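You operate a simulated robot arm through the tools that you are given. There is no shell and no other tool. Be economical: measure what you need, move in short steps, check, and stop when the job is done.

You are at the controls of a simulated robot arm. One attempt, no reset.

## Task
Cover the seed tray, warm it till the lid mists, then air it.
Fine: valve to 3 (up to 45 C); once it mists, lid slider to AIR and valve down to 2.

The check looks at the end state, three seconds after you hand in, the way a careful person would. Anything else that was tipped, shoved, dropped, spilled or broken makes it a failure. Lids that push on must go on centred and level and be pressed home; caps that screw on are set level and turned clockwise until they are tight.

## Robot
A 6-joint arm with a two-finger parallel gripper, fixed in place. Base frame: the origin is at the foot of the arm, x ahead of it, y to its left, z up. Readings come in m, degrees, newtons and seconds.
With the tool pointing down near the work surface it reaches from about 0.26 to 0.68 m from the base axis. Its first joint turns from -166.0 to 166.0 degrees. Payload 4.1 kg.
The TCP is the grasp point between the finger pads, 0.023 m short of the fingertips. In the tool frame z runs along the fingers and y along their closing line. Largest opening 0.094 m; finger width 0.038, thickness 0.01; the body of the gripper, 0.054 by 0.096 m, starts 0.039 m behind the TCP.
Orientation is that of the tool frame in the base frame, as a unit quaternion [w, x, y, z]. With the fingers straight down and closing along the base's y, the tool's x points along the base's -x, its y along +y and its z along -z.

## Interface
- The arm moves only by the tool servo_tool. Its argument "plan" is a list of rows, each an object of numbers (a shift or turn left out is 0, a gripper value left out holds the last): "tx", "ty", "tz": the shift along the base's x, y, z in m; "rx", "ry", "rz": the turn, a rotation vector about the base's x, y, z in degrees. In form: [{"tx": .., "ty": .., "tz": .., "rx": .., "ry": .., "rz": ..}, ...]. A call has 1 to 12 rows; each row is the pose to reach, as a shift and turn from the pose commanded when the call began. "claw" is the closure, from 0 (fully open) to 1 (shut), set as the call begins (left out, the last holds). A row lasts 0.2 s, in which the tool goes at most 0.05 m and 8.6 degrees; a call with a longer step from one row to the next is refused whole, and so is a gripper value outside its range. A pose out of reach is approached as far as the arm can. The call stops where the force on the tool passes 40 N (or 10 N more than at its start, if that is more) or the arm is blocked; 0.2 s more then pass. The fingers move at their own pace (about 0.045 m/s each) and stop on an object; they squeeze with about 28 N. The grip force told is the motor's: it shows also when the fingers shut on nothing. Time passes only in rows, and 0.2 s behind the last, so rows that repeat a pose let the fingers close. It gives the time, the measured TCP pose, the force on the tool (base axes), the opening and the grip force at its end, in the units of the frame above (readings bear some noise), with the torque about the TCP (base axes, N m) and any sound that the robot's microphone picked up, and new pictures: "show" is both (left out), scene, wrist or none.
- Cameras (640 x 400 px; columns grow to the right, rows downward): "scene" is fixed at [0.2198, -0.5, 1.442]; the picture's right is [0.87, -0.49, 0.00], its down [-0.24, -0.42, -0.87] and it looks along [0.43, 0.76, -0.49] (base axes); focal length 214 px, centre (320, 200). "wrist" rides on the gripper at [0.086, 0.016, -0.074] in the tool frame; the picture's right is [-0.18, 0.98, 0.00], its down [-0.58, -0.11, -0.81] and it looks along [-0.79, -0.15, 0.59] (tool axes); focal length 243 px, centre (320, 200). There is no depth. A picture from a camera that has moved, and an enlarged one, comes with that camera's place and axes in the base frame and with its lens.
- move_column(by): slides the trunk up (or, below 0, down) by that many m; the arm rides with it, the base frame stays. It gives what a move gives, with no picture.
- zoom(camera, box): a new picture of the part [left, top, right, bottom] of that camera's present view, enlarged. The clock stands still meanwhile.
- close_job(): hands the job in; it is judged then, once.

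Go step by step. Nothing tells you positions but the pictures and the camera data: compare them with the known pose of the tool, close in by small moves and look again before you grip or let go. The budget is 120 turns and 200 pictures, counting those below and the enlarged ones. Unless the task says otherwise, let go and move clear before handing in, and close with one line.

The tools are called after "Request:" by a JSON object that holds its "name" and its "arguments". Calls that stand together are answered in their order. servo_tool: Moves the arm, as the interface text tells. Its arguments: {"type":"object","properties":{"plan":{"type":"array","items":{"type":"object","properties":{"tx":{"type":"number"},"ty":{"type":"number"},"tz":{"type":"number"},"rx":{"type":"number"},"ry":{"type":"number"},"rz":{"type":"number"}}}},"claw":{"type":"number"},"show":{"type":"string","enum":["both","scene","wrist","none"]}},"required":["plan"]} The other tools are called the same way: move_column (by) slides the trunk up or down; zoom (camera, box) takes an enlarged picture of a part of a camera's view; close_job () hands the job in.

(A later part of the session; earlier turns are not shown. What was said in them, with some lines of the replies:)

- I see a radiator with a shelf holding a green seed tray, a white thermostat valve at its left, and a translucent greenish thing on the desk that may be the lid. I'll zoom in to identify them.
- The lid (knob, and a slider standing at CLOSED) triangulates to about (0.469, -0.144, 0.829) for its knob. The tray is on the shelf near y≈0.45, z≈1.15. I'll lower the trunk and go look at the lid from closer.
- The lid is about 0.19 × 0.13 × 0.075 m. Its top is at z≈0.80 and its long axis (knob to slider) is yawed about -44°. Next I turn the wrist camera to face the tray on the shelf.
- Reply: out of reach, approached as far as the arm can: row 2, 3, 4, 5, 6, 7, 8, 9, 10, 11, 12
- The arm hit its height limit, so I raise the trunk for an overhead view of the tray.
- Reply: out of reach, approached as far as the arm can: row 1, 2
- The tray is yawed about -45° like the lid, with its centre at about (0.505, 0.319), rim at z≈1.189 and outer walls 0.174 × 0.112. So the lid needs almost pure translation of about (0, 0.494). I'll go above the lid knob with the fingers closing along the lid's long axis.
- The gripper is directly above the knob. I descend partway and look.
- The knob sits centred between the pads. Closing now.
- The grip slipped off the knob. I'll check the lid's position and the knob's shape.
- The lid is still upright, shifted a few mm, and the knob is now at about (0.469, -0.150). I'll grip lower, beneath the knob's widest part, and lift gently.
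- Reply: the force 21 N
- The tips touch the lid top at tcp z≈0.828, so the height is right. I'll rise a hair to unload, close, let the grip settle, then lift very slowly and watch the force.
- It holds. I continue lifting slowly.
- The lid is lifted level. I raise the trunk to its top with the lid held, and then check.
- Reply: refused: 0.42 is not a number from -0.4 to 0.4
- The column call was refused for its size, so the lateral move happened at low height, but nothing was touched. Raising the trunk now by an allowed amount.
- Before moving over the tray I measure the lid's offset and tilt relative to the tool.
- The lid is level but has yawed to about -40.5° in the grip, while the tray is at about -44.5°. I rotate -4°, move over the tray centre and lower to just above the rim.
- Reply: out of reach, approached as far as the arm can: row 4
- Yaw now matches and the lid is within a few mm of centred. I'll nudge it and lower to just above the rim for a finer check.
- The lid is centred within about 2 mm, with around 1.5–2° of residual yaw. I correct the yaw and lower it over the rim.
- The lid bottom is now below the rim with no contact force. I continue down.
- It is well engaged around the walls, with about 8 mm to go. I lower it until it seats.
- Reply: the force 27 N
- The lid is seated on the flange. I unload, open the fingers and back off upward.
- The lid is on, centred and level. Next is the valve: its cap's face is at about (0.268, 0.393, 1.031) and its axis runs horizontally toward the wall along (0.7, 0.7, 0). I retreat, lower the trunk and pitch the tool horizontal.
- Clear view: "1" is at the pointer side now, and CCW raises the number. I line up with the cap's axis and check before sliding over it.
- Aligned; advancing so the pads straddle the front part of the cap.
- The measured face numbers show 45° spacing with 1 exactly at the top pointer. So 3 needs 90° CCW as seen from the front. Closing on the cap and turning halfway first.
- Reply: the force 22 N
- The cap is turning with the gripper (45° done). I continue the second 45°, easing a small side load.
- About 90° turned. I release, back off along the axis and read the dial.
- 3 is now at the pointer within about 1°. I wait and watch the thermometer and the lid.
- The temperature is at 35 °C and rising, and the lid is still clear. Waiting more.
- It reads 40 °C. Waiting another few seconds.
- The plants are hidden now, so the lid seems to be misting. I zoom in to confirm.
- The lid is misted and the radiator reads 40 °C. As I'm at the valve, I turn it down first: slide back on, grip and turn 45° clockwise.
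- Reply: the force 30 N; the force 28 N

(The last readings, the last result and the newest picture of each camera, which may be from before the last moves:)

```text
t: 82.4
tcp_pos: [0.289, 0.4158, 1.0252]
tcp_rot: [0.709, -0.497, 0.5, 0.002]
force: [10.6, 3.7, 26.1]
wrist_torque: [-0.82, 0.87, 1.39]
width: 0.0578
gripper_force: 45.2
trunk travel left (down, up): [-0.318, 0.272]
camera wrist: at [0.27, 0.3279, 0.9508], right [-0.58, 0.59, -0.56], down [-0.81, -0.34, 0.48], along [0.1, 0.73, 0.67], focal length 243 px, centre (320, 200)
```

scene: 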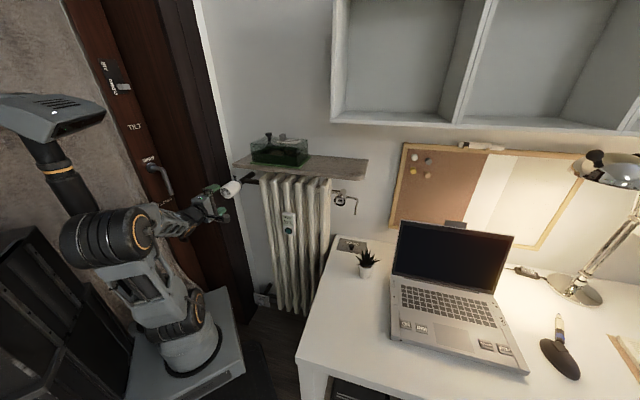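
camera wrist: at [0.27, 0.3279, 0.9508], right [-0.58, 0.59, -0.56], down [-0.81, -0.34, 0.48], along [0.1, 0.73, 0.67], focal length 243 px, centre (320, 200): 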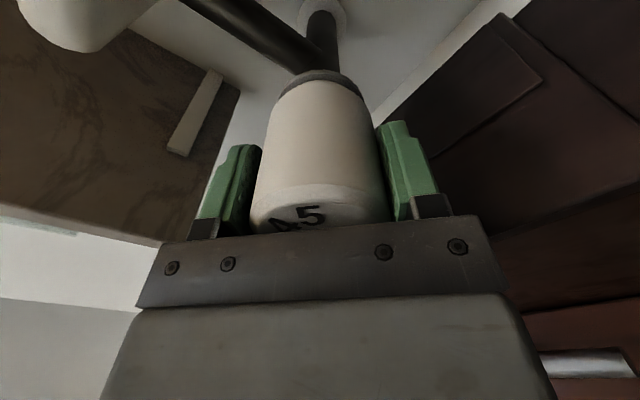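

The cap followed through 45° clockwise. I release, back off and read the dial.

Request:
{"name": "servo_tool", "arguments": {"plan": [{}, {}, {}, {}, {}], "claw": 0, "show": "none"}}

Request:
{"name": "servo_tool", "arguments": {"plan": [{"tx": -0.012, "ty": -0.012}, {"tx": -0.03, "ty": -0.03}, {"tx": -0.05, "ty": -0.05}, {"tx": -0.065, "ty": -0.065}], "show": "none"}}

Request:
{"name": "zoom", "arguments": {"camera": "wrist", "box": [200, 0, 440, 150]}}

Request:
{"name": "zoom", "arguments": {"camera": "scene", "box": [196, 160, 276, 210]}}

```text
t: 83.6
tcp_pos: [0.2876, 0.4163, 1.0221]
tcp_rot: [0.708, -0.498, 0.5, 0.0]
force: [0.7, -0.3, 0.1]
wrist_torque: [-0.01, 0.01, -0.02]
width: 0.0941
gripper_force: 0.0
trunk travel left (down, up): [-0.318, 0.272]
```

```text
t: 84.6
tcp_pos: [0.2223, 0.3513, 1.0226]
tcp_rot: [0.708, -0.498, 0.5, 0.0]
force: [-0.1, 0.5, 0.4]
wrist_torque: [0.02, 0.03, 0.01]
width: 0.094
gripper_force: 0.0
trunk travel left (down, up): [-0.318, 0.272]
```

```text
2.67 times, centred on (320, 75) of wrist
camera zoom: at [0.2042, 0.2629, 0.9492], right [-0.58, 0.59, -0.56], down [-0.81, -0.33, 0.49], along [0.1, 0.74, 0.67], focal length 647 px, centre (320, 533)
```

zoom: 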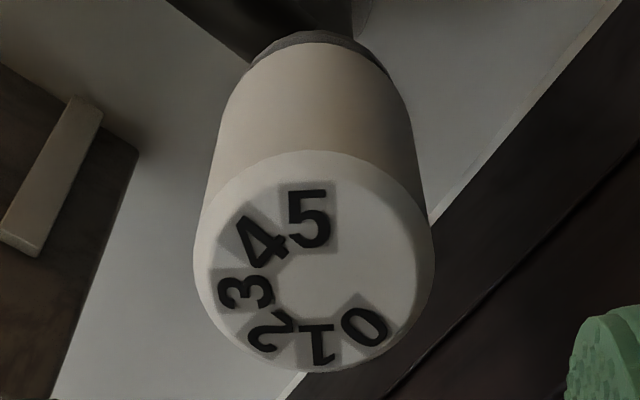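

```text
8.00 times, centred on (236, 185) of scene
camera zoom: at [0.2198, -0.5, 1.442], right [0.87, -0.49, 0.0], down [-0.24, -0.42, -0.87], along [0.43, 0.76, -0.49], focal length 1716 px, centre (992, 320)
```

zoom: 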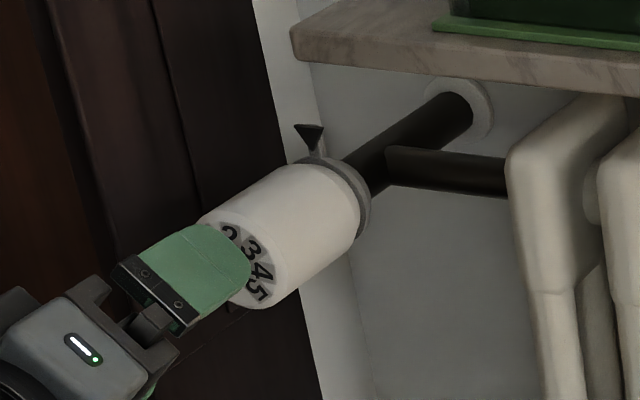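

The dial reads about 7° past 2 (clockwise side). I'll re-grip and trim it back about 7° CCW.

Request:
{"name": "servo_tool", "arguments": {"plan": [{"tx": 0.015, "ty": 0.015}, {"tx": 0.03, "ty": 0.03}, {"tx": 0.045, "ty": 0.045}, {"tx": 0.0655, "ty": 0.065, "tz": 0.0015}], "show": "none"}}

Request:
{"name": "servo_tool", "arguments": {"plan": [{}, {}, {}, {}, {}, {}], "claw": 1, "show": "none"}}

Request:
{"name": "servo_tool", "arguments": {"plan": [{"rx": -1.5, "ry": -1.5}, {"rx": -3, "ry": -3}, {"rx": -4.9, "ry": -4.9}, {"rx": -4.9, "ry": -4.9}], "show": "none"}}

Request:
{"name": "servo_tool", "arguments": {"plan": [{}, {}, {}, {}, {}], "claw": 0, "show": "none"}}

Request:
{"name": "servo_tool", "arguments": {"plan": [{"tx": -0.012, "ty": -0.012}, {"tx": -0.03, "ty": -0.03}, {"tx": -0.05, "ty": -0.05}, {"tx": -0.065, "ty": -0.065}], "show": "none"}}

Request:
{"name": "zoom", "arguments": {"camera": "wrist", "box": [200, 0, 440, 150]}}

Request:
{"name": "zoom", "arguments": {"camera": "scene", "box": [196, 160, 276, 210]}}

```text
t: 85.6
tcp_pos: [0.2899, 0.4162, 1.0243]
tcp_rot: [0.708, -0.499, 0.5, 0.001]
force: [0.1, 0.8, 0.1]
wrist_torque: [-0.03, 0.02, 0.03]
width: 0.094
gripper_force: 0.1
trunk travel left (down, up): [-0.318, 0.272]
```

```text
t: 87.0
tcp_pos: [0.2893, 0.4158, 1.0256]
tcp_rot: [0.708, -0.498, 0.5, 0.001]
force: [1.9, 1.1, 1.2]
wrist_torque: [-0.92, 0.9, 1.28]
width: 0.0576
gripper_force: 44.8
trunk travel left (down, up): [-0.318, 0.272]
```

```text
t: 88.0
tcp_pos: [0.2897, 0.4169, 1.0244]
tcp_rot: [0.707, -0.528, 0.469, -0.043]
force: [2.8, 0.3, 0.8]
wrist_torque: [-1.03, 1.03, 1.79]
width: 0.0575
gripper_force: 45.2
trunk travel left (down, up): [-0.318, 0.272]
```

```text
t: 89.2
tcp_pos: [0.289, 0.4175, 1.0242]
tcp_rot: [0.707, -0.528, 0.468, -0.043]
force: [-0.2, -0.3, -0.4]
wrist_torque: [0.01, 0.01, -0.01]
width: 0.0942
gripper_force: 0.0
trunk travel left (down, up): [-0.318, 0.272]
```

```text
t: 90.2
tcp_pos: [0.2239, 0.3505, 1.0245]
tcp_rot: [0.707, -0.528, 0.469, -0.043]
force: [-0.4, -0.6, -0.4]
wrist_torque: [-0.06, 0.0, -0.02]
width: 0.0941
gripper_force: 0.0
trunk travel left (down, up): [-0.318, 0.272]
```

```text
2.67 times, centred on (320, 75) of wrist
camera zoom: at [0.211, 0.2564, 0.9581], right [-0.53, 0.54, -0.66], down [-0.85, -0.29, 0.44], along [0.04, 0.79, 0.61], focal length 647 px, centre (320, 533)
```

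zoom: 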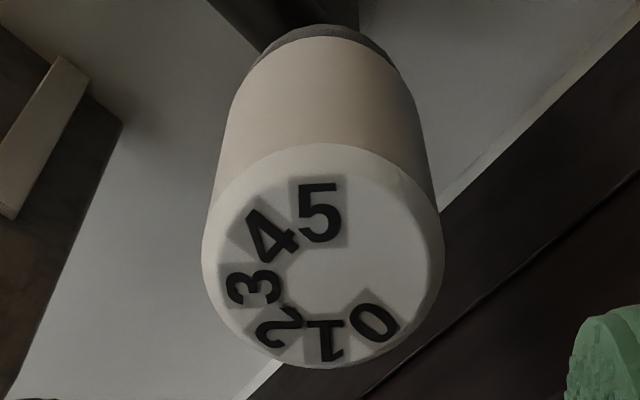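

```text
8.00 times, centred on (236, 185) of scene
camera zoom: at [0.2198, -0.5, 1.442], right [0.87, -0.49, 0.0], down [-0.24, -0.42, -0.87], along [0.43, 0.76, -0.49], focal length 1716 px, centre (992, 320)
```

zoom: 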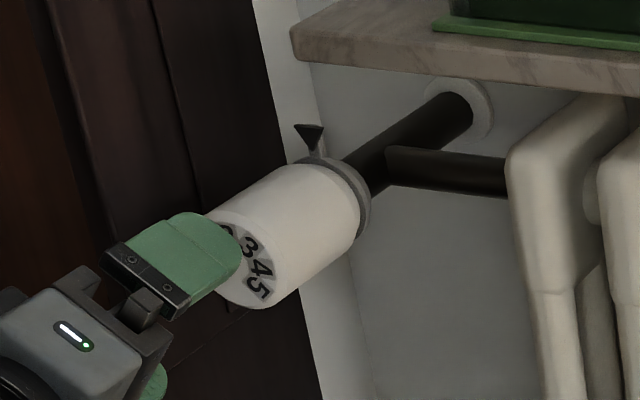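

The dial is on 2 now. For the slider, I swing the tool back to pointing down, retreat, and raise the trunk.

Request:
{"name": "servo_tool", "arguments": {"plan": [{"rx": -5.8, "ry": 5.8, "tx": -0.005, "ty": -0.01}, {"rx": -11.6, "ry": 11.6, "tx": -0.005, "ty": -0.02}, {"rx": -17.4, "ry": 17.4, "tx": -0.005, "ty": -0.03}, {"rx": -23.2, "ry": 23.2, "tx": 0, "ty": -0.04}, {"rx": -29, "ry": 29, "tx": 0.005, "ty": -0.055}, {"rx": -34.8, "ry": 34.8, "tx": 0.01, "ty": -0.07}, {"rx": -40.6, "ry": 40.6, "tx": 0.02, "ty": -0.085}, {"rx": -46.4, "ry": 46.4, "tx": 0.03, "ty": -0.1}, {"rx": -52.2, "ry": 52.2, "tx": 0.04, "ty": -0.115}, {"rx": -58, "ry": 58, "tx": 0.045, "ty": -0.13}, {"rx": -63.64, "ry": 63.64, "tx": 0.045, "ty": -0.14}], "show": "scene"}}

```text
t: 92.6
tcp_pos: [0.2702, 0.2106, 1.0228]
tcp_rot: [-0.002, 0.748, -0.664, 0.001]
force: [0.1, -1.1, 0.2]
wrist_torque: [0.0, 0.02, -0.02]
width: 0.0941
gripper_force: 0.1
trunk travel left (down, up): [-0.318, 0.272]
```

scene: 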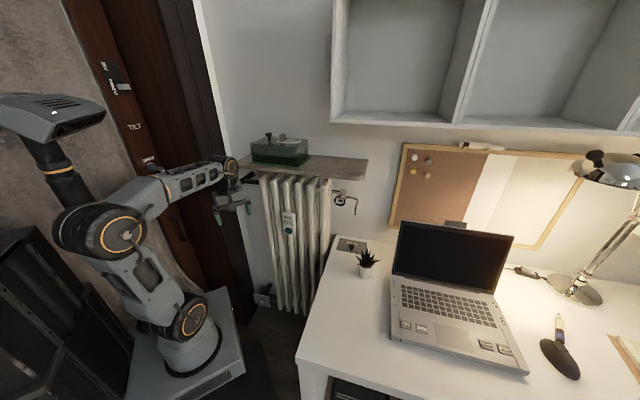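

Request:
{"name": "move_column", "arguments": {"by": 0.27}}

Request:
{"name": "servo_tool", "arguments": {"plan": [{"tz": 0.01, "rz": 4, "tx": 0.02, "ty": 0.008}, {"tz": 0.02, "rz": 8, "tx": 0.045, "ty": 0.016}, {"tz": 0.03, "rz": 12, "tx": 0.07, "ty": 0.024}, {"tz": 0.035, "rz": 16, "tx": 0.095, "ty": 0.032}, {"tz": 0.035, "rz": 20, "tx": 0.12, "ty": 0.042}, {"tz": 0.035, "rz": 24, "tx": 0.145, "ty": 0.052}, {"tz": 0.035, "rz": 28, "tx": 0.17, "ty": 0.062}, {"tz": 0.035, "rz": 32, "tx": 0.195, "ty": 0.072}, {"tz": 0.035, "rz": 36, "tx": 0.215, "ty": 0.08}, {"tz": 0.035, "rz": 39, "tx": 0.234, "ty": 0.086}]}}

Request:
{"name": "zoom", "arguments": {"camera": "wrist", "box": [200, 60, 460, 240]}}

Request:
{"name": "zoom", "arguments": {"camera": "scene", "box": [234, 112, 330, 172]}}

```text
t: 95.3
tcp_pos: [0.269, 0.2126, 1.2948]
tcp_rot: [-0.002, 0.749, -0.663, 0.001]
force: [0.1, -0.3, 0.6]
wrist_torque: [0.01, 0.01, 0.02]
width: 0.094
gripper_force: 0.1
trunk travel left (down, up): [-0.588, 0.002]
```

```text
t: 97.5
tcp_pos: [0.505, 0.2987, 1.3298]
tcp_rot: [-0.002, 0.927, -0.375, 0.001]
force: [-0.1, 0.8, 0.0]
wrist_torque: [-0.01, 0.0, -0.01]
width: 0.0939
gripper_force: 0.1
trunk travel left (down, up): [-0.588, 0.002]
camera wrist: at [0.5557, 0.2257, 1.4039], right [-0.82, -0.58, 0.0], down [-0.34, 0.48, 0.81], along [-0.46, 0.66, -0.59], focal length 243 px, centre (320, 200)
```

scene: 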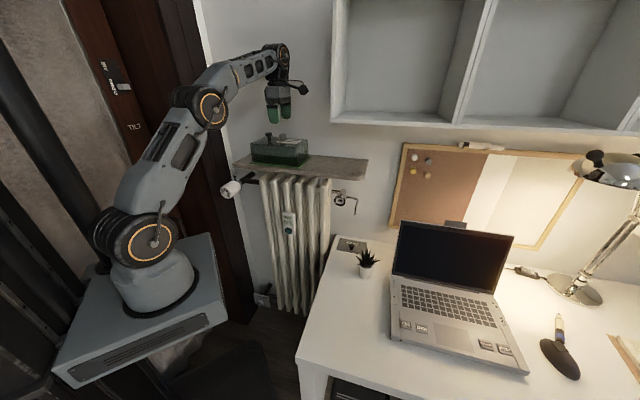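
wrist: 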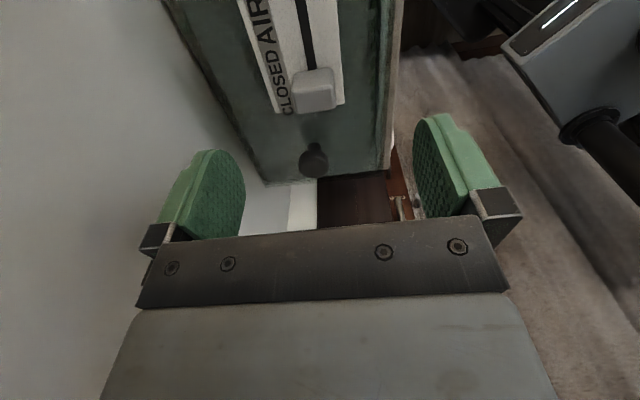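

```text
2.22 times, centred on (330, 150) of wrist
camera zoom: at [0.5557, 0.2257, 1.4039], right [-0.82, -0.58, 0.0], down [-0.34, 0.48, 0.81], along [-0.46, 0.66, -0.59], focal length 539 px, centre (298, 311)
```

zoom: 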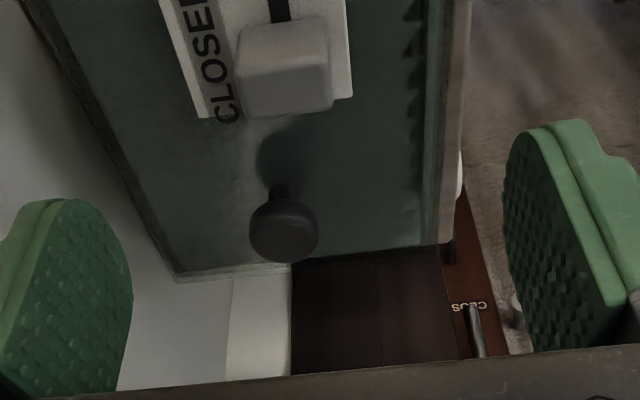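

```text
6.67 times, centred on (282, 142) of scene
camera zoom: at [0.2198, -0.5, 1.442], right [0.87, -0.49, 0.0], down [-0.24, -0.42, -0.87], along [0.43, 0.76, -0.49], focal length 1430 px, centre (573, 587)
```

zoom: 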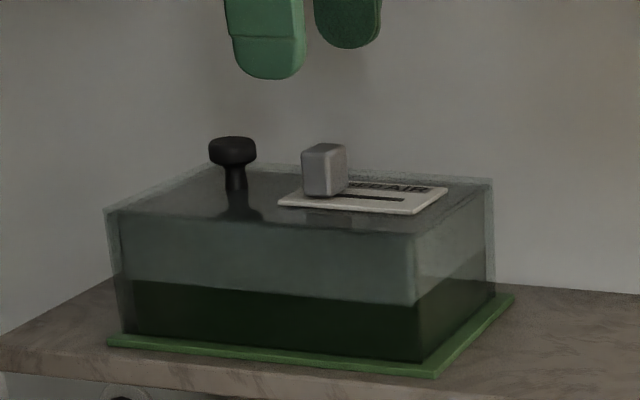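

I'm above the slider, with the fingers closing across it. I partly close, lower over the handle and check.

Request:
{"name": "servo_tool", "arguments": {"plan": [{"tx": 0.002, "ty": 0.002, "tz": -0.02}, {"tx": 0.002, "ty": 0.002, "tz": -0.04}], "claw": 0.45, "show": "none"}}

Request:
{"name": "zoom", "arguments": {"camera": "wrist", "box": [180, 40, 460, 240]}}

Request:
{"name": "zoom", "arguments": {"camera": "scene", "box": [244, 112, 324, 162]}}

```text
t: 98.2
tcp_pos: [0.5048, 0.3006, 1.2917]
tcp_rot: [-0.002, 0.927, -0.375, 0.0]
force: [1.1, -1.0, 0.1]
wrist_torque: [0.0, -0.03, -0.02]
width: 0.0517
gripper_force: 0.0
trunk travel left (down, up): [-0.588, 0.002]
```

```text
2.00 times, centred on (320, 140) of wrist
camera zoom: at [0.5548, 0.2271, 1.3643], right [-0.82, -0.58, 0.0], down [-0.34, 0.48, 0.81], along [-0.46, 0.66, -0.59], focal length 485 px, centre (320, 320)
```

zoom: 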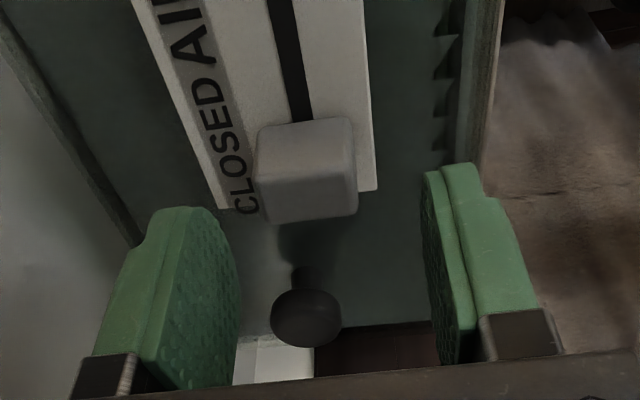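

```text
8.00 times, centred on (284, 137) of scene
camera zoom: at [0.2198, -0.5, 1.442], right [0.87, -0.49, 0.0], down [-0.24, -0.42, -0.87], along [0.43, 0.76, -0.49], focal length 1716 px, centre (608, 704)
```

zoom: 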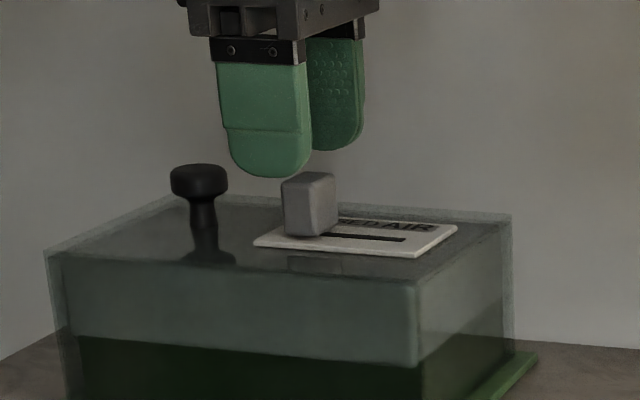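

Request:
{"name": "servo_tool", "arguments": {"plan": [{"tx": 0.0055, "ty": 0.0005}, {"tx": 0.0055, "ty": 0.0005, "tz": -0.012}, {"tx": 0.0055, "ty": 0.0005, "tz": -0.024}, {"tx": 0.0055, "ty": 0.0005, "tz": -0.031}], "show": "none"}}

Request:
{"name": "zoom", "arguments": {"camera": "wrist", "box": [180, 40, 460, 240]}}

Request:
{"name": "zoom", "arguments": {"camera": "scene", "box": [244, 112, 324, 162]}}

```text
t: 99.2
tcp_pos: [0.5111, 0.2994, 1.2582]
tcp_rot: [-0.003, 0.927, -0.376, 0.001]
force: [0.0, -0.4, 0.3]
wrist_torque: [0.01, 0.03, -0.01]
width: 0.0517
gripper_force: 0.1
trunk travel left (down, up): [-0.588, 0.002]
```

```text
2.00 times, centred on (320, 140) of wrist
camera zoom: at [0.5605, 0.2271, 1.3325], right [-0.82, -0.58, -0.01], down [-0.34, 0.48, 0.81], along [-0.46, 0.66, -0.59], focal length 485 px, centre (320, 320)
```

zoom: 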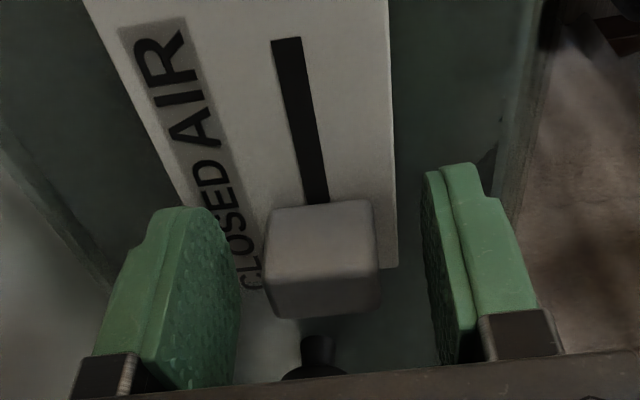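

```text
8.00 times, centred on (284, 137) of scene
camera zoom: at [0.2198, -0.5, 1.442], right [0.87, -0.49, 0.0], down [-0.24, -0.42, -0.87], along [0.43, 0.76, -0.49], focal length 1716 px, centre (608, 704)
```

zoom: 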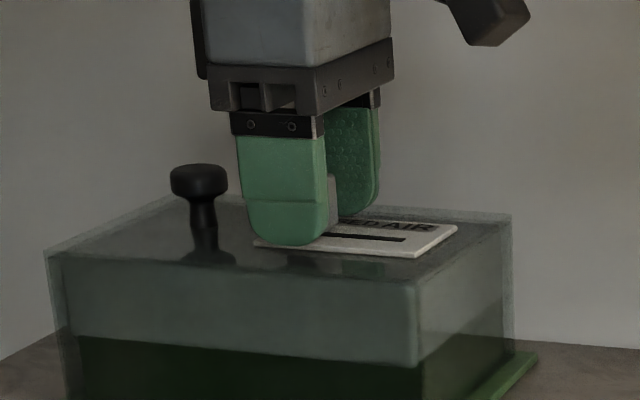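

The fingers straddle the slider well. I grip it and pull it gently toward AIR.

Request:
{"name": "servo_tool", "arguments": {"plan": [{}, {}, {}, {}], "claw": 1, "show": "none"}}

Request:
{"name": "servo_tool", "arguments": {"plan": [{"tx": 0.003, "ty": -0.003}, {"tx": 0.006, "ty": -0.006}, {"tx": 0.009, "ty": -0.009}, {"tx": 0.012, "ty": -0.012}], "show": "none"}}

Request:
{"name": "zoom", "arguments": {"camera": "wrist", "box": [180, 40, 460, 240]}}

Request:
{"name": "zoom", "arguments": {"camera": "scene", "box": [234, 122, 330, 182]}}

```text
t: 100.2
tcp_pos: [0.5115, 0.3008, 1.259]
tcp_rot: [-0.002, 0.927, -0.375, 0.001]
force: [0.6, 0.3, 0.2]
wrist_torque: [-0.14, 0.1, -0.11]
width: 0.027
gripper_force: 28.3
trunk travel left (down, up): [-0.588, 0.002]
```

```text
t: 101.2
tcp_pos: [0.525, 0.2874, 1.2576]
tcp_rot: [-0.003, 0.927, -0.376, 0.002]
force: [-0.4, -0.1, 4.1]
wrist_torque: [-0.13, 0.35, -0.09]
width: 0.0272
gripper_force: 28.0
trunk travel left (down, up): [-0.588, 0.002]
```

```text
2.00 times, centred on (320, 140) of wrist
camera zoom: at [0.573, 0.2155, 1.3326], right [-0.82, -0.58, -0.01], down [-0.34, 0.48, 0.81], along [-0.46, 0.66, -0.59], focal length 485 px, centre (320, 320)
```

zoom: 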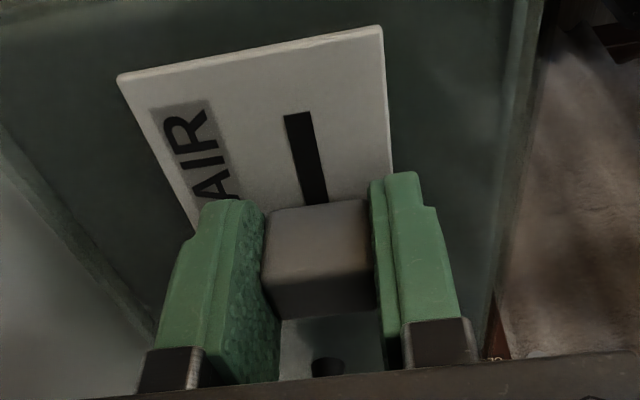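

```text
6.67 times, centred on (282, 152) of scene
camera zoom: at [0.2198, -0.5, 1.442], right [0.87, -0.49, 0.0], down [-0.24, -0.42, -0.87], along [0.43, 0.76, -0.49], focal length 1430 px, centre (573, 520)
```

zoom: 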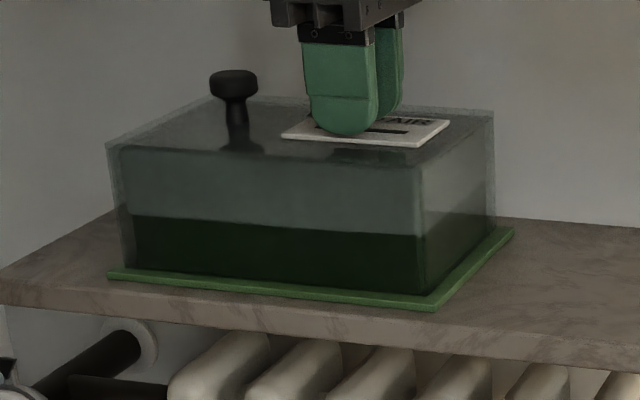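

The slider moves and the lid stays put. I continue toward the AIR end.

Request:
{"name": "servo_tool", "arguments": {"plan": [{"tx": 0.003, "ty": -0.003}, {"tx": 0.006, "ty": -0.006}, {"tx": 0.009, "ty": -0.009}, {"tx": 0.0115, "ty": -0.0115}], "show": "none"}}

Request:
{"name": "zoom", "arguments": {"camera": "wrist", "box": [180, 40, 460, 240]}}

Request:
{"name": "zoom", "arguments": {"camera": "scene", "box": [234, 122, 330, 182]}}

```text
t: 102.2
tcp_pos: [0.5342, 0.278, 1.2589]
tcp_rot: [-0.003, 0.927, -0.375, 0.001]
force: [1.6, 2.3, 7.5]
wrist_torque: [-0.06, 0.09, -0.07]
width: 0.0273
gripper_force: 27.8
trunk travel left (down, up): [-0.588, 0.002]
```

```text
2.00 times, centred on (320, 140) of wrist
camera zoom: at [0.5842, 0.2049, 1.3325], right [-0.82, -0.58, -0.01], down [-0.35, 0.48, 0.81], along [-0.46, 0.66, -0.59], focal length 485 px, centre (320, 320)
```

zoom: 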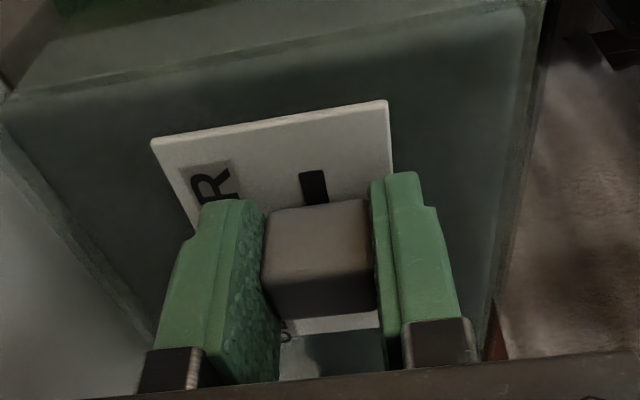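

```text
6.67 times, centred on (282, 152) of scene
camera zoom: at [0.2198, -0.5, 1.442], right [0.87, -0.49, 0.0], down [-0.24, -0.42, -0.87], along [0.43, 0.76, -0.49], focal length 1430 px, centre (573, 520)
```

zoom: 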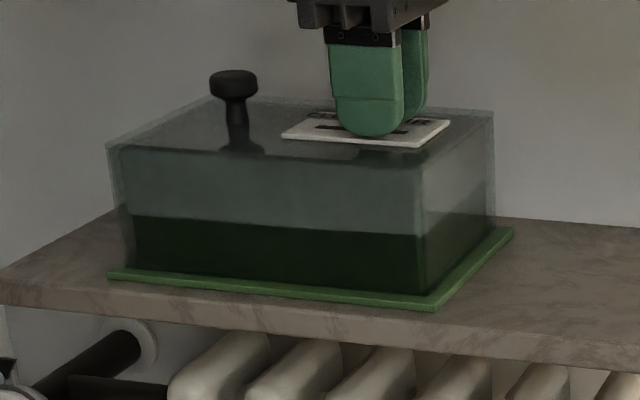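

Request:
{"name": "servo_tool", "arguments": {"plan": [{"tx": 0.002, "ty": -0.002}, {"tx": 0.004, "ty": -0.004}], "show": "none"}}

Request:
{"name": "zoom", "arguments": {"camera": "wrist", "box": [180, 40, 460, 240]}}

Request:
{"name": "zoom", "arguments": {"camera": "scene", "box": [234, 122, 330, 182]}}

```text
t: 102.8
tcp_pos: [0.5387, 0.2753, 1.2584]
tcp_rot: [-0.002, 0.927, -0.376, 0.001]
force: [0.6, 1.7, 3.8]
wrist_torque: [-0.18, -0.07, 0.08]
width: 0.0274
gripper_force: 28.2
trunk travel left (down, up): [-0.588, 0.002]
```

```text
2.00 times, centred on (320, 140) of wrist
camera zoom: at [0.5877, 0.2009, 1.3324], right [-0.82, -0.58, 0.0], down [-0.34, 0.48, 0.81], along [-0.46, 0.66, -0.59], focal length 485 px, centre (320, 320)
```

zoom: 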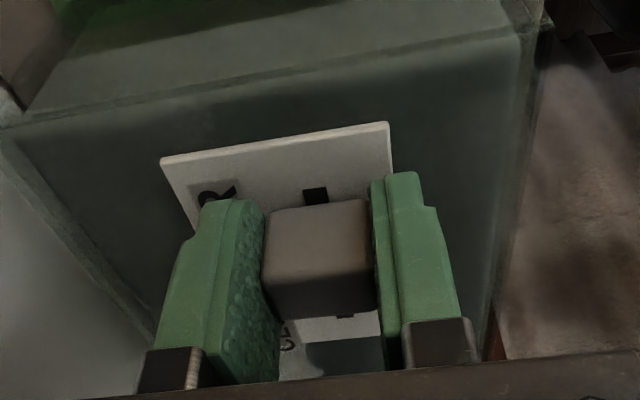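

```text
6.67 times, centred on (282, 152) of scene
camera zoom: at [0.2198, -0.5, 1.442], right [0.87, -0.49, 0.0], down [-0.24, -0.42, -0.87], along [0.43, 0.76, -0.49], focal length 1430 px, centre (573, 520)
```

zoom: 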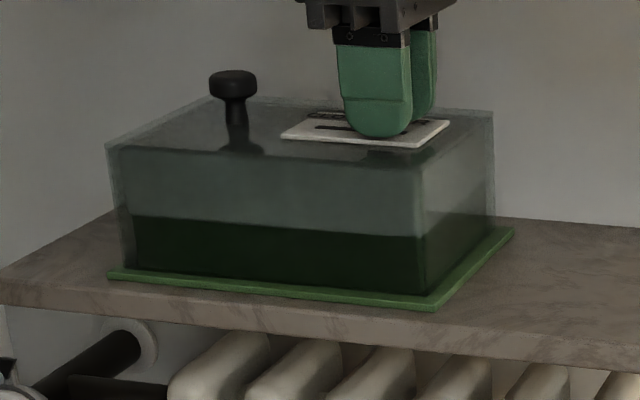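

A bit of slot remains ahead. I move on in small steps until it meets the stop.

Request:
{"name": "servo_tool", "arguments": {"plan": [{"tx": 0.0015, "ty": -0.0015}, {"tx": 0.003, "ty": -0.003}], "show": "none"}}

Request:
{"name": "zoom", "arguments": {"camera": "wrist", "box": [180, 40, 460, 240]}}

Request:
{"name": "zoom", "arguments": {"camera": "scene", "box": [234, 122, 330, 182]}}

```text
t: 103.3
tcp_pos: [0.5417, 0.2713, 1.2595]
tcp_rot: [-0.004, 0.927, -0.375, 0.002]
force: [1.1, 2.3, 8.5]
wrist_torque: [-0.04, 0.29, -0.06]
width: 0.0272
gripper_force: 27.9
trunk travel left (down, up): [-0.588, 0.002]
```

```text
2.00 times, centred on (320, 140) of wrist
camera zoom: at [0.5903, 0.198, 1.3324], right [-0.82, -0.58, -0.01], down [-0.35, 0.48, 0.81], along [-0.46, 0.66, -0.59], focal length 485 px, centre (320, 320)
```

zoom: 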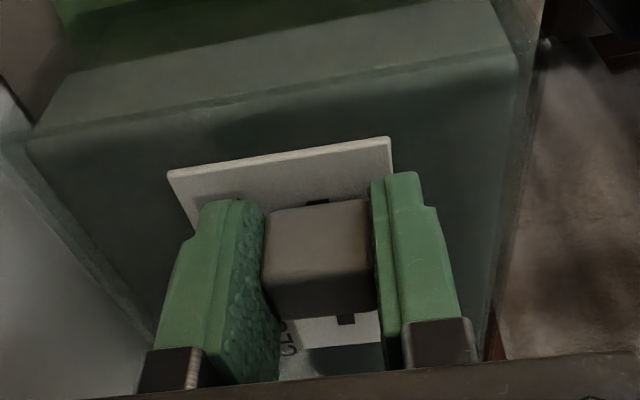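

```text
6.67 times, centred on (282, 152) of scene
camera zoom: at [0.2198, -0.5, 1.442], right [0.87, -0.49, 0.0], down [-0.24, -0.42, -0.87], along [0.43, 0.76, -0.49], focal length 1430 px, centre (573, 520)
```

zoom: 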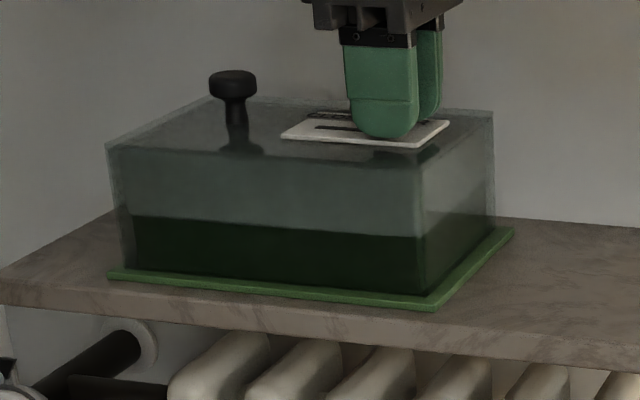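

Request:
{"name": "servo_tool", "arguments": {"plan": [{"tx": 0.0012, "ty": -0.0012}, {"tx": 0.0024, "ty": -0.0024}], "show": "none"}}

Request:
{"name": "zoom", "arguments": {"camera": "wrist", "box": [180, 40, 460, 240]}}

Request:
{"name": "zoom", "arguments": {"camera": "scene", "box": [234, 122, 330, 182]}}

```text
t: 104.0
tcp_pos: [0.5412, 0.2679, 1.2587]
tcp_rot: [-0.002, 0.927, -0.376, 0.0]
force: [-2.5, 3.1, 9.1]
wrist_torque: [0.05, 0.2, -0.03]
width: 0.027
gripper_force: 28.1
trunk travel left (down, up): [-0.588, 0.002]
```

```text
2.00 times, centred on (320, 140) of wrist
camera zoom: at [0.5915, 0.1959, 1.3324], right [-0.82, -0.58, -0.01], down [-0.34, 0.48, 0.81], along [-0.46, 0.66, -0.59], focal length 485 px, centre (320, 320)
```

zoom: 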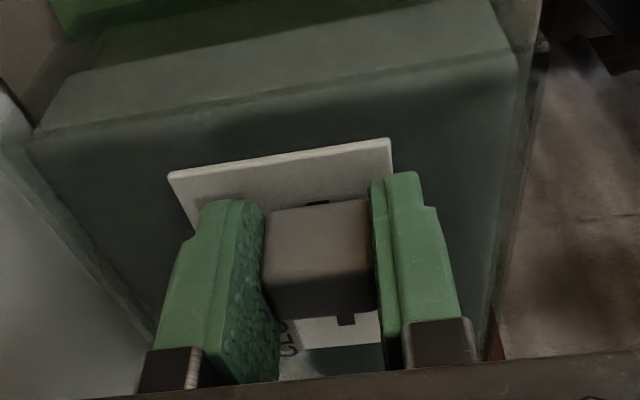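

```text
6.67 times, centred on (282, 152) of scene
camera zoom: at [0.2198, -0.5, 1.442], right [0.87, -0.49, 0.0], down [-0.24, -0.42, -0.87], along [0.43, 0.76, -0.49], focal length 1430 px, centre (573, 520)
```

zoom: 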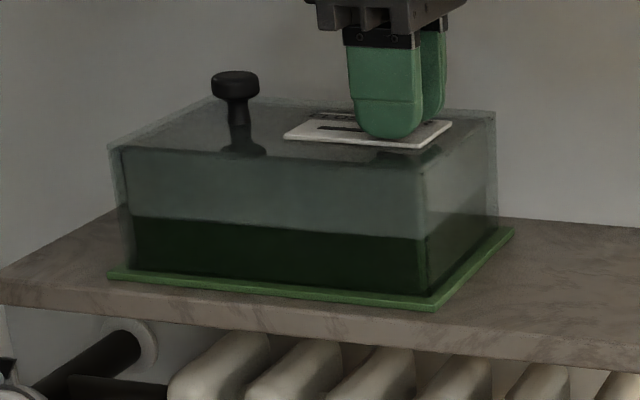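

The slider has reached its stop at AIR; the lid followed by about 2 mm on the last step. I release and lift away to inspect.

Request:
{"name": "servo_tool", "arguments": {"plan": [{}, {}, {}], "claw": 0.45, "show": "none"}}

Request:
{"name": "servo_tool", "arguments": {"plan": [{"tz": 0.01}, {"tz": 0.03}, {"tz": 0.05}, {"tz": 0.065}]}}

Request:
{"name": "zoom", "arguments": {"camera": "scene", "box": [240, 125, 320, 175]}}

Request:
{"name": "zoom", "arguments": {"camera": "wrist", "box": [180, 20, 460, 220]}}

```text
t: 104.8
tcp_pos: [0.5422, 0.2677, 1.2577]
tcp_rot: [-0.002, 0.927, -0.375, 0.001]
force: [0.0, 0.3, 0.9]
wrist_torque: [0.03, -0.02, -0.02]
width: 0.0518
gripper_force: 0.1
trunk travel left (down, up): [-0.588, 0.002]
```

```text
t: 105.8
tcp_pos: [0.5437, 0.2701, 1.3219]
tcp_rot: [-0.002, 0.927, -0.375, 0.001]
force: [-0.3, 0.4, 0.4]
wrist_torque: [0.01, -0.01, 0.01]
width: 0.0518
gripper_force: 0.0
trunk travel left (down, up): [-0.588, 0.002]
camera wrist: at [0.5928, 0.1966, 1.3965], right [-0.82, -0.58, 0.0], down [-0.34, 0.48, 0.81], along [-0.46, 0.66, -0.59], focal length 243 px, centre (320, 200)
```

scene: 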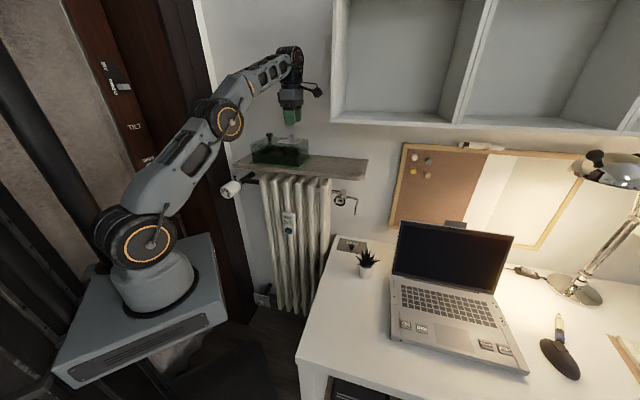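
wrist: 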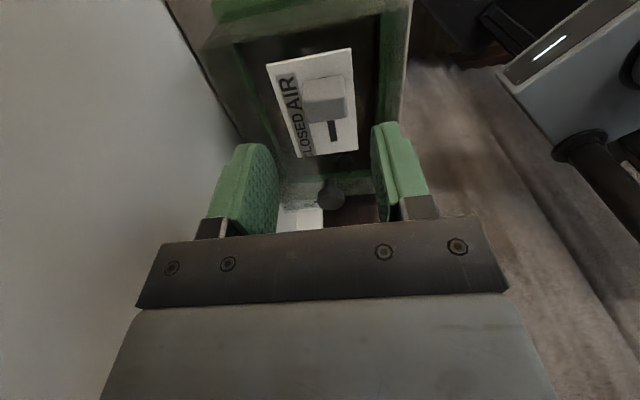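

```text
8.00 times, centred on (280, 150) of scene
camera zoom: at [0.2198, -0.5, 1.442], right [0.87, -0.49, 0.0], down [-0.24, -0.42, -0.87], along [0.43, 0.76, -0.49], focal length 1716 px, centre (640, 600)
```

zoom: 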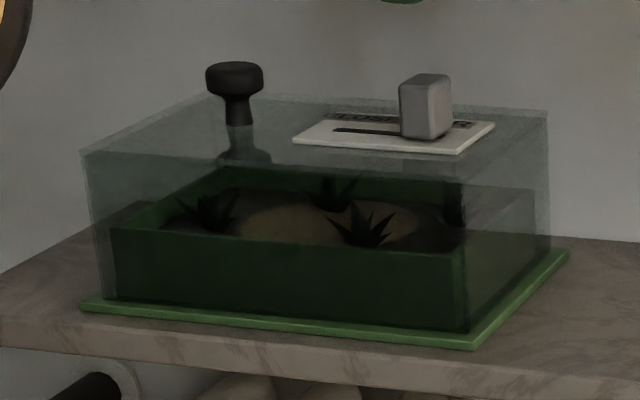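

```text
2.00 times, centred on (320, 120) of wrist
camera zoom: at [0.5928, 0.1966, 1.3965], right [-0.82, -0.58, 0.0], down [-0.34, 0.48, 0.81], along [-0.46, 0.66, -0.59], focal length 485 px, centre (320, 360)
```

zoom: 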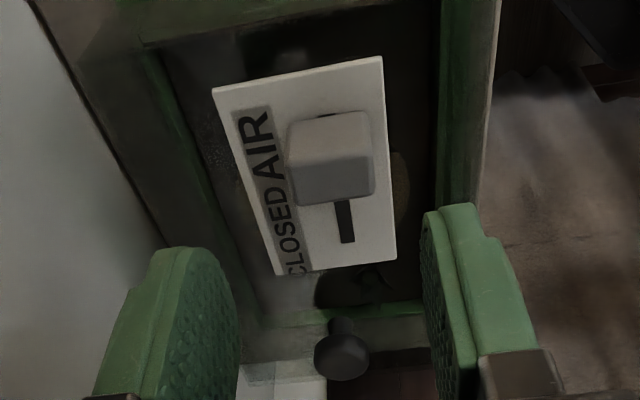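

The slider is at AIR, the mist has cleared, and the lid is still seated and level. I move the arm clear and check valve and surroundings once more.

Request:
{"name": "servo_tool", "arguments": {"plan": [{"tx": -0.02, "ty": -0.03}, {"tx": -0.04, "ty": -0.06}, {"tx": -0.06, "ty": -0.09}, {"tx": -0.08, "ty": -0.12}, {"tx": -0.1, "ty": -0.15}, {"tx": -0.13, "ty": -0.18}], "show": "scene"}}

Request:
{"name": "zoom", "arguments": {"camera": "scene", "box": [200, 160, 280, 210]}}

Request:
{"name": "zoom", "arguments": {"camera": "scene", "box": [230, 120, 342, 240]}}

```text
t: 107.2
tcp_pos: [0.4127, 0.0867, 1.3228]
tcp_rot: [-0.002, 0.927, -0.375, 0.001]
force: [0.9, -0.2, 0.3]
wrist_torque: [0.01, 0.0, -0.01]
width: 0.0517
gripper_force: 0.0
trunk travel left (down, up): [-0.588, 0.002]
```

scene: 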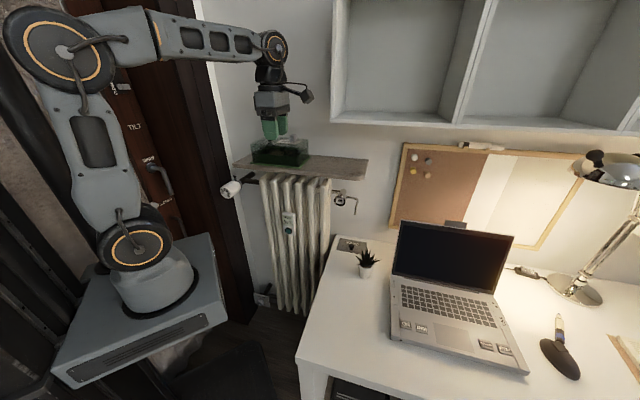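

```text
8.00 times, centred on (240, 185) of scene
camera zoom: at [0.2198, -0.5, 1.442], right [0.87, -0.49, 0.0], down [-0.24, -0.42, -0.87], along [0.43, 0.76, -0.49], focal length 1716 px, centre (960, 320)
```

zoom: 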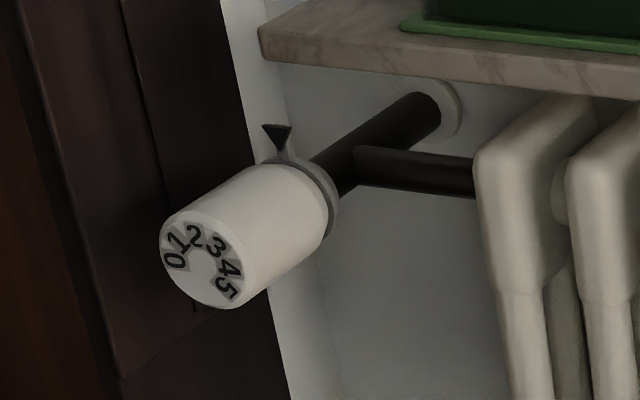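

```text
3.33 times, centred on (286, 180) of scene
camera zoom: at [0.2198, -0.5, 1.442], right [0.87, -0.49, 0.0], down [-0.24, -0.42, -0.87], along [0.43, 0.76, -0.49], focal length 715 px, centre (433, 267)
```

zoom: 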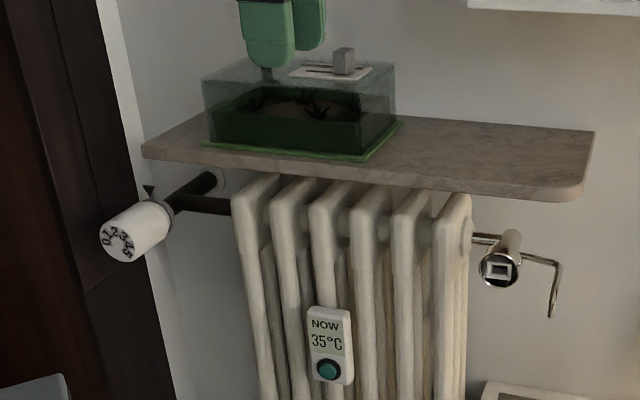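

The valve reads 2, the radiator has cooled to 35 °C, the lid is on with its slider at AIR, and the arm is clear of everything. I'm handing in.

Request:
{"name": "close_job", "arguments": {}}

```text
The job is handed in.
```

The tray is covered; it warmed at 3 until the lid misted (radiator display at 40 °C), then the slider went to AIR and the valve to 2. The lid slipped from the gripper once on the desk and slid about 2 mm on the tray at the slider's stop, but it is still seated and level.
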